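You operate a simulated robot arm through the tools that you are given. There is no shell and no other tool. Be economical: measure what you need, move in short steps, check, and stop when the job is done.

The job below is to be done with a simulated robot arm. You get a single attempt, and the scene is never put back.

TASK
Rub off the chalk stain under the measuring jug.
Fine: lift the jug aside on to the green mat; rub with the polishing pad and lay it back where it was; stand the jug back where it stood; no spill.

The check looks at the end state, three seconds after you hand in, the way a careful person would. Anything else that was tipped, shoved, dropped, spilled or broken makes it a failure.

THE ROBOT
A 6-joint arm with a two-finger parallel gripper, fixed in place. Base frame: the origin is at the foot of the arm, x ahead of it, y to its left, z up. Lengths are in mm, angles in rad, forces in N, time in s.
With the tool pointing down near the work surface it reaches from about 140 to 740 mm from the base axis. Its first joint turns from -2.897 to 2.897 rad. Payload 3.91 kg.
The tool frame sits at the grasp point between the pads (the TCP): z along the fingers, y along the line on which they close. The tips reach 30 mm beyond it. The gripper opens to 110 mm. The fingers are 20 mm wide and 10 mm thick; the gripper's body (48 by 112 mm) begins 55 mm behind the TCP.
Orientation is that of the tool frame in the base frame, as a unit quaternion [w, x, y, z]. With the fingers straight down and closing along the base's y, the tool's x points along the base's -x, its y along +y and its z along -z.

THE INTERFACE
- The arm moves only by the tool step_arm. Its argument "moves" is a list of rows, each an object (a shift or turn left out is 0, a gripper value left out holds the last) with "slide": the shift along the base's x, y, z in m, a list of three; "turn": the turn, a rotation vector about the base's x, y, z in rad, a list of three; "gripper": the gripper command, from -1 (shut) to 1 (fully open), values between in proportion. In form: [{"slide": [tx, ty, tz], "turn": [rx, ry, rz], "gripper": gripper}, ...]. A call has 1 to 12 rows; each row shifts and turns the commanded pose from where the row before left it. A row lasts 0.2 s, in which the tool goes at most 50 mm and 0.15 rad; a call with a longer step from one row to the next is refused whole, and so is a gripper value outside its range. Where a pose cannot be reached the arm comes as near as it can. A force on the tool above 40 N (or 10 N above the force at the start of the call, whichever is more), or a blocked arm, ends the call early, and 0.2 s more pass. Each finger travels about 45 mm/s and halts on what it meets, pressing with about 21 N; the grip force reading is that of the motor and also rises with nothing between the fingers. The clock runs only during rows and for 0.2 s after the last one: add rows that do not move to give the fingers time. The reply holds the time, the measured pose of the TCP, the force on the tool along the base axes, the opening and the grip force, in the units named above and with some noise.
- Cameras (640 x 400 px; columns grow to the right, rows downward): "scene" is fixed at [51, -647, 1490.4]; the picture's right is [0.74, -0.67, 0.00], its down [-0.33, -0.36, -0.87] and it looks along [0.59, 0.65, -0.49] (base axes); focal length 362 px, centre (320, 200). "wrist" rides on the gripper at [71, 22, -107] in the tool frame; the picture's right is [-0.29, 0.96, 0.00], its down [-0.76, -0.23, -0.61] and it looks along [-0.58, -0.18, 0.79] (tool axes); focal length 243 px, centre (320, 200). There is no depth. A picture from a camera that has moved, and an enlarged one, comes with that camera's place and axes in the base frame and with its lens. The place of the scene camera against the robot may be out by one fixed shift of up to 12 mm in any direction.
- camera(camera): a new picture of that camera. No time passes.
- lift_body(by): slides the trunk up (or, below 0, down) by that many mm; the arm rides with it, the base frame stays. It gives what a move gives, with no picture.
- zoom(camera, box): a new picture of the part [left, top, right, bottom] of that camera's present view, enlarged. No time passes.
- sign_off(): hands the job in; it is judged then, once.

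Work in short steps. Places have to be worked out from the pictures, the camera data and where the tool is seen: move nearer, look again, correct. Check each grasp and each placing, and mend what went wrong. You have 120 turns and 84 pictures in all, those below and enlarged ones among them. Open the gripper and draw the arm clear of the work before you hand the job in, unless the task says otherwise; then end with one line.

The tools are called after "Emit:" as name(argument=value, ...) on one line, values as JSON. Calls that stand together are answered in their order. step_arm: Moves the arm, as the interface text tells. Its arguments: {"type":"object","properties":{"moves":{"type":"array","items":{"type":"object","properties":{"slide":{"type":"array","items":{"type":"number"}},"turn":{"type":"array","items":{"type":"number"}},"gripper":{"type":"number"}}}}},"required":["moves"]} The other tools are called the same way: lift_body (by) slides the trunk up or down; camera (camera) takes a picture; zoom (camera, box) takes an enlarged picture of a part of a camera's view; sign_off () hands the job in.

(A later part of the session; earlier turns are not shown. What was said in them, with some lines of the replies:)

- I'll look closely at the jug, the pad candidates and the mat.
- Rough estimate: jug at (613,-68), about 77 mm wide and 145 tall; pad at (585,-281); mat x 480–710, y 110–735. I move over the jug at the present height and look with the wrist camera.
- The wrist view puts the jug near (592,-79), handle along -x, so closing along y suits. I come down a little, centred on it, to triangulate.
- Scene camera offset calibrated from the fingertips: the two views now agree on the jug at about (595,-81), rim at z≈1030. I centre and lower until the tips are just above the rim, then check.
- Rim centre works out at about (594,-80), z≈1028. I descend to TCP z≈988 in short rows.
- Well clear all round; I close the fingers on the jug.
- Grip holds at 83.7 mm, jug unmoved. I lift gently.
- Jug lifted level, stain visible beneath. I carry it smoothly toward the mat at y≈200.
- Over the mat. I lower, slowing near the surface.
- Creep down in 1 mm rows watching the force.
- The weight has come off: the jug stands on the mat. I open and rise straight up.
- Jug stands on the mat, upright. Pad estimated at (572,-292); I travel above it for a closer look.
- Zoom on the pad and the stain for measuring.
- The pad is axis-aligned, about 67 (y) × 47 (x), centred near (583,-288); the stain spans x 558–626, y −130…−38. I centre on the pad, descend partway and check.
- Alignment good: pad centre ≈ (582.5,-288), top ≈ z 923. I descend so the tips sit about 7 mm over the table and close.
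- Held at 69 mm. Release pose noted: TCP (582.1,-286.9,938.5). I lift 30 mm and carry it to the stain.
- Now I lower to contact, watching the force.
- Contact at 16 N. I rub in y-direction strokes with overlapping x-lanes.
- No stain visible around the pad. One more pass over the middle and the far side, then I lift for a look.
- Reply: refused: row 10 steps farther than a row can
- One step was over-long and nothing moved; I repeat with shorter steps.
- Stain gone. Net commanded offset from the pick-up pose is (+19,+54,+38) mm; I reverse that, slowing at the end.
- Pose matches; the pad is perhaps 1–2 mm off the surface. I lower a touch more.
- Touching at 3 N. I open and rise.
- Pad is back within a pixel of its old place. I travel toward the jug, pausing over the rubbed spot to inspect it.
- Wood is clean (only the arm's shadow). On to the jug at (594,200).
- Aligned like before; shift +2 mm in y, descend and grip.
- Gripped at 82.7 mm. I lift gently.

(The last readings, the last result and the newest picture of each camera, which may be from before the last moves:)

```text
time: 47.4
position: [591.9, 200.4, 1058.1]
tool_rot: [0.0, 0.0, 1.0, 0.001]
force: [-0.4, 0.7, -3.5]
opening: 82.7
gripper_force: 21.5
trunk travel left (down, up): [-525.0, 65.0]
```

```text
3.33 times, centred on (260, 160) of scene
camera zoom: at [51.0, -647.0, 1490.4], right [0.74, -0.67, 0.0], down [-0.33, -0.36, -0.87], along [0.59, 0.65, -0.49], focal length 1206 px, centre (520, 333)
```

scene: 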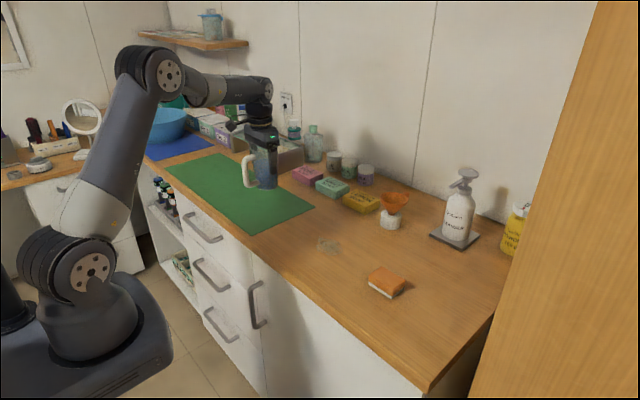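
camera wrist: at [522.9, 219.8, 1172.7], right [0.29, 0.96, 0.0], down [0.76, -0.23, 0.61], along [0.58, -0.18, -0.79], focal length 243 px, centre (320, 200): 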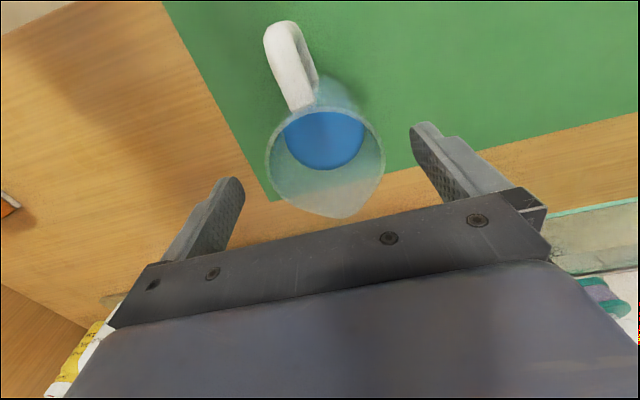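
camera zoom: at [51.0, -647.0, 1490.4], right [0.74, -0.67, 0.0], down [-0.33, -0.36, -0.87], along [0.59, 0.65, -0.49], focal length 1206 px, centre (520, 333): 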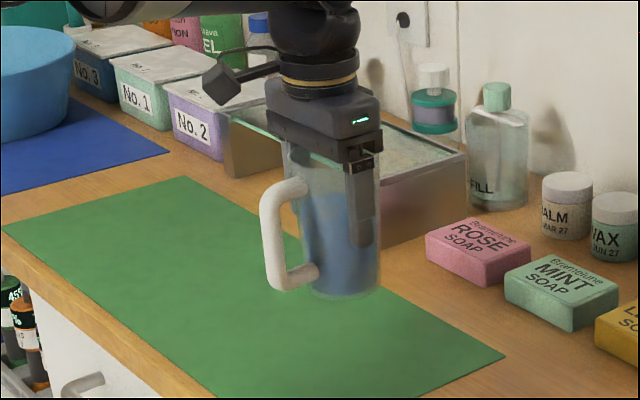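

Lifted level. Carry back by -280.5 mm in y with a smooth ramp.

Emit:
step_arm(moves=[{"slide": [0, -0.008, 0]}, {"slide": [0, -0.016, 0]}, {"slide": [0, -0.026, 0]}, {"slide": [0, -0.032, 0]}, {"slide": [0, -0.034, 0]}, {"slide": [0, -0.034, 0]}, {"slide": [0, -0.034, 0]}, {"slide": [0, -0.034, 0]}, {"slide": [0, -0.028, 0]}, {"slide": [0, -0.02, 0]}, {"slide": [0, -0.01, 0]}, {"slide": [0, -0.0045, 0]}])

Emit:
step_arm(moves=[{"slide": [0, 0, -0.01]}, {"slide": [0, 0, -0.018]}, {"slide": [0, 0, -0.016]}, {"slide": [0, 0, -0.01]}, {"slide": [0, 0, -0.005]}, {"slide": [0, 0, -0.002]}, {}])

Emit:
zoom(camera="scene", box=[270, 150, 390, 270])

```text
time: 50.0
position: [593.5, -80.4, 1059.7]
tool_rot: [0.0, 0.001, 1.0, 0.0]
force: [-0.2, -0.3, -4.4]
opening: 82.3
gripper_force: 21.5
trunk travel left (down, up): [-525.0, 65.0]
```

```text
time: 51.6
position: [594.1, -80.3, 997.4]
tool_rot: [0.0, 0.0, 1.0, 0.0]
force: [0.4, -0.1, -4.8]
opening: 82.7
gripper_force: 20.8
trunk travel left (down, up): [-525.0, 65.0]
```

```text
3.33 times, centred on (330, 210) of scene
camera zoom: at [51.0, -647.0, 1490.4], right [0.74, -0.67, 0.0], down [-0.33, -0.36, -0.87], along [0.59, 0.65, -0.49], focal length 1206 px, centre (287, 167)
```

zoom: 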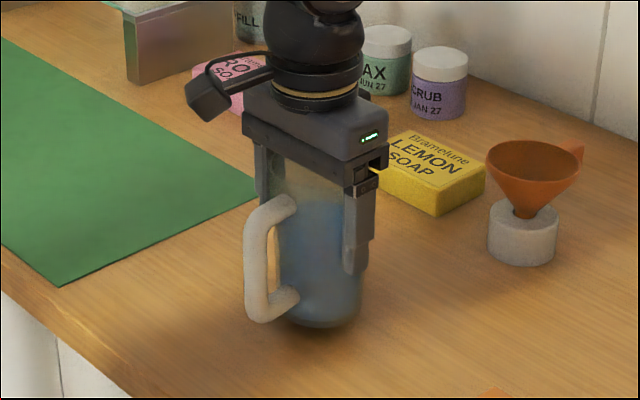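

Lowered to about 6 mm above. I creep to contact.

Emit:
step_arm(moves=[{"slide": [0, 0, -0.0015]}, {"slide": [0, 0, -0.0015]}, {"slide": [0, 0, -0.001]}, {}])

Emit:
zoom(camera="scene", box=[270, 150, 390, 270])

Emit:
camera(camera="wrist")

```text
time: 52.6
position: [593.1, -80.3, 993.7]
tool_rot: [0.0, -0.001, 1.0, 0.0]
force: [0.5, 0.6, -4.1]
opening: 82.3
gripper_force: 20.7
trunk travel left (down, up): [-525.0, 65.0]
```

```text
3.33 times, centred on (330, 210) of scene
camera zoom: at [51.0, -647.0, 1490.4], right [0.74, -0.67, 0.0], down [-0.33, -0.36, -0.87], along [0.59, 0.65, -0.49], focal length 1206 px, centre (287, 167)
```

zoom: 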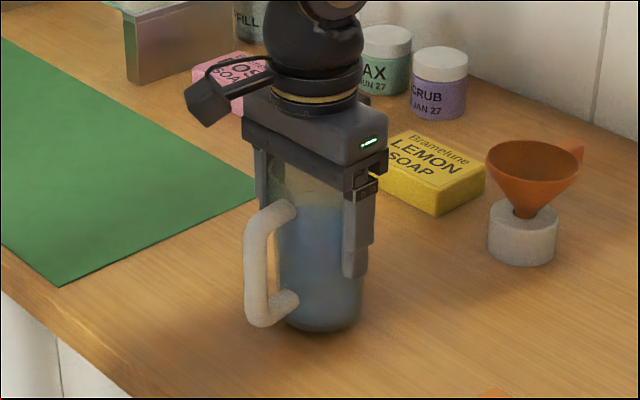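

```text
40 pictures are left
camera wrist: at [523.4, -58.6, 1100.2], right [0.29, 0.96, 0.0], down [0.76, -0.23, 0.61], along [0.58, -0.18, -0.79], focal length 243 px, centre (320, 200)
```

wrist: 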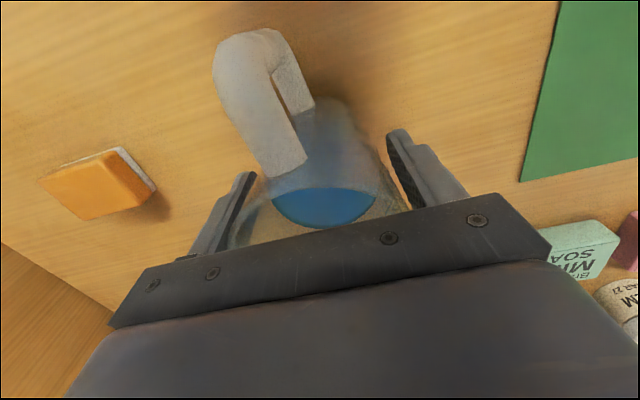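

Jug looks ~4 mm off toward image right versus before. I touch down first for a like-for-like comparison.

Emit:
step_arm(moves=[{"slide": [0, 0, -0.001]}, {"slide": [0, 0, -0.001]}, {}])

Emit:
step_arm(moves=[{"slide": [0, 0, -0.0007]}, {}])

Emit:
zoom(camera="scene", box=[270, 150, 390, 270])

```text
time: 53.4
position: [593.0, -80.6, 991.5]
tool_rot: [0.001, 0.0, 1.0, 0.001]
force: [0.5, 0.6, -3.7]
opening: 82.3
gripper_force: 21.4
trunk travel left (down, up): [-525.0, 65.0]
```

```text
time: 54.0
position: [593.7, -79.3, 990.1]
tool_rot: [0.001, 0.0, 1.0, 0.0]
force: [0.2, -0.1, -3.3]
opening: 82.4
gripper_force: 20.6
trunk travel left (down, up): [-525.0, 65.0]
```

```text
3.33 times, centred on (330, 210) of scene
camera zoom: at [51.0, -647.0, 1490.4], right [0.74, -0.67, 0.0], down [-0.33, -0.36, -0.87], along [0.59, 0.65, -0.49], focal length 1206 px, centre (287, 167)
```

zoom: 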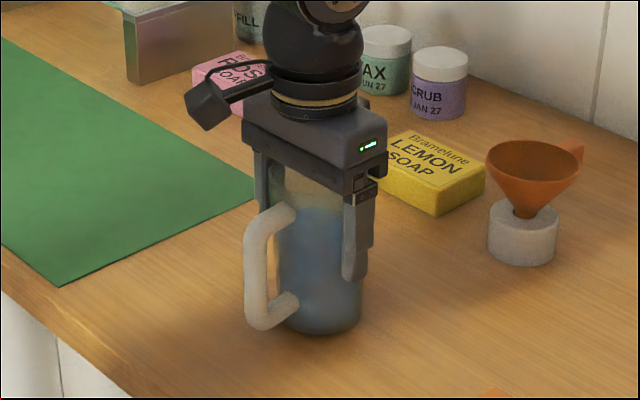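

Still hanging slightly. I correct x by -4 mm while hovering, then lower.

Emit:
step_arm(moves=[{"slide": [-0.002, 0, 0.001]}, {"slide": [-0.002, 0, 0]}, {"slide": [0, 0, -0.001]}, {"slide": [0, 0, -0.001]}, {}])

Emit:
zoom(camera="scene", box=[270, 150, 390, 270])

```text
time: 55.2
position: [589.4, -80.2, 990.8]
tool_rot: [0.0, 0.0, 1.0, 0.0]
force: [-0.3, 0.4, -3.2]
opening: 82.0
gripper_force: 20.6
trunk travel left (down, up): [-525.0, 65.0]
```

```text
3.33 times, centred on (330, 210) of scene
camera zoom: at [51.0, -647.0, 1490.4], right [0.74, -0.67, 0.0], down [-0.33, -0.36, -0.87], along [0.59, 0.65, -0.49], focal length 1206 px, centre (287, 167)
```

zoom: 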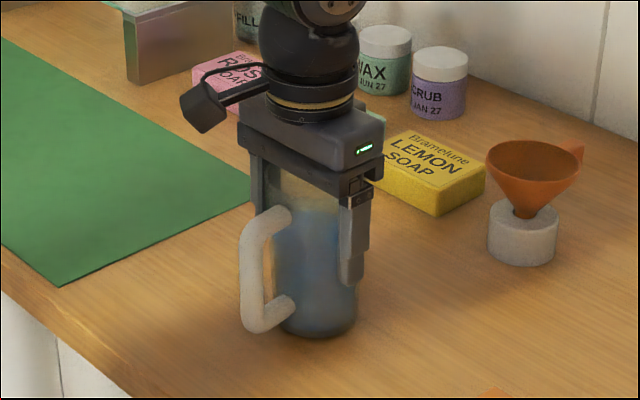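

Now it overlays the original picture. Lower to contact.

Emit:
step_arm(moves=[{"slide": [0, 0, -0.001]}, {"slide": [0, 0, -0.0007]}, {}])

```text
time: 56.0
position: [590.0, -80.4, 988.8]
tool_rot: [0.0, 0.0, 1.0, 0.0]
force: [-0.8, 0.5, 1.0]
opening: 82.4
gripper_force: 21.2
trunk travel left (down, up): [-525.0, 65.0]
```

Weight is off: standing on the table. I open, and check before rising.

Emit:
step_arm(moves=[{"gripper": 1}, {"gripper": 1}, {"gripper": 1}, {"gripper": 1}, {"gripper": 1}])

Emit:
zoom(camera="scene", box=[270, 150, 390, 270])

```text
time: 57.2
position: [589.6, -79.2, 988.2]
tool_rot: [0.0, 0.0, 1.0, 0.0]
force: [-0.2, -0.3, 0.3]
opening: 110.2
gripper_force: 0.0
trunk travel left (down, up): [-525.0, 65.0]
```

```text
3.33 times, centred on (330, 210) of scene
camera zoom: at [51.0, -647.0, 1490.4], right [0.74, -0.67, 0.0], down [-0.33, -0.36, -0.87], along [0.59, 0.65, -0.49], focal length 1206 px, centre (287, 167)
```

zoom: 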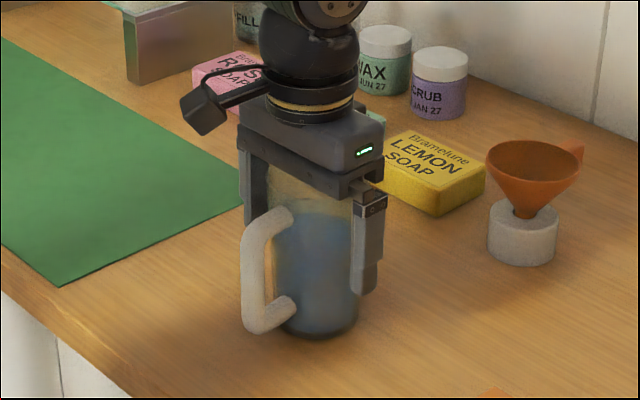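

Jug stands matching its first position. I rise straight up and draw back to the start, then compare.

Emit:
step_arm(moves=[{"slide": [0, 0, 0.02]}, {"slide": [0, 0, 0.04]}, {"slide": [0, 0, 0.045]}, {"slide": [0, 0, 0.045]}, {"slide": [0, 0, 0.045]}, {"slide": [-0.04, 0.015, 0]}, {"slide": [-0.045, 0.018, 0]}, {"slide": [-0.045, 0.018, 0]}, {"slide": [-0.045, 0.018, 0]}, {"slide": [-0.045, 0.018, 0]}, {}])

Emit:
zoom(camera="scene", box=[270, 150, 430, 310])

Emit:
camera(camera="scene")

```text
time: 59.6
position: [369.0, 6.1, 1184.7]
tool_rot: [0.0, 0.0, 1.0, -0.001]
force: [-0.1, -0.2, -0.3]
opening: 110.2
gripper_force: 0.0
trunk travel left (down, up): [-525.0, 65.0]
```

```text
2.50 times, centred on (350, 230) of scene
camera zoom: at [51.0, -647.0, 1490.4], right [0.74, -0.67, 0.0], down [-0.33, -0.36, -0.87], along [0.59, 0.65, -0.49], focal length 905 px, centre (245, 125)
```

zoom: 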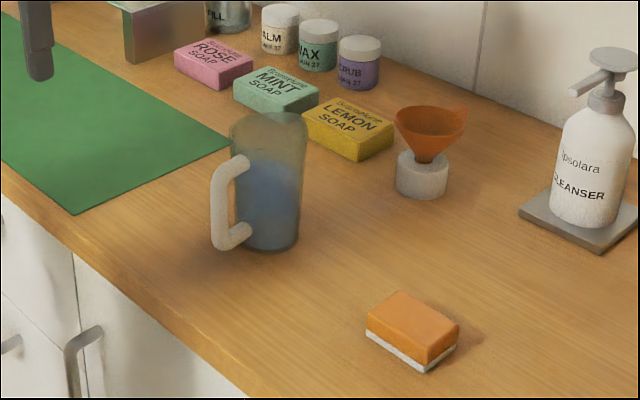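

```text
35 pictures are left
```

scene: 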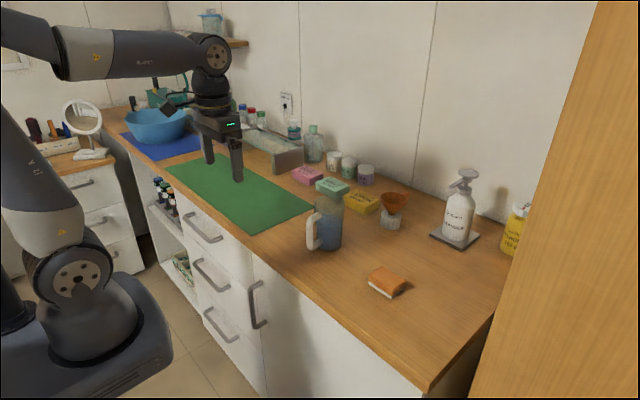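

All matches the first picture: the jug and pad are back in place, the stain is gone, there is no spill, and the gripper is open and clear. I hand in.

Emit:
sign_off()

```text
The job is handed in.
```

The chalk stain is rubbed off, the pad and the jug are back where they were to within a few millimetres by the pictures, and I saw no spill.
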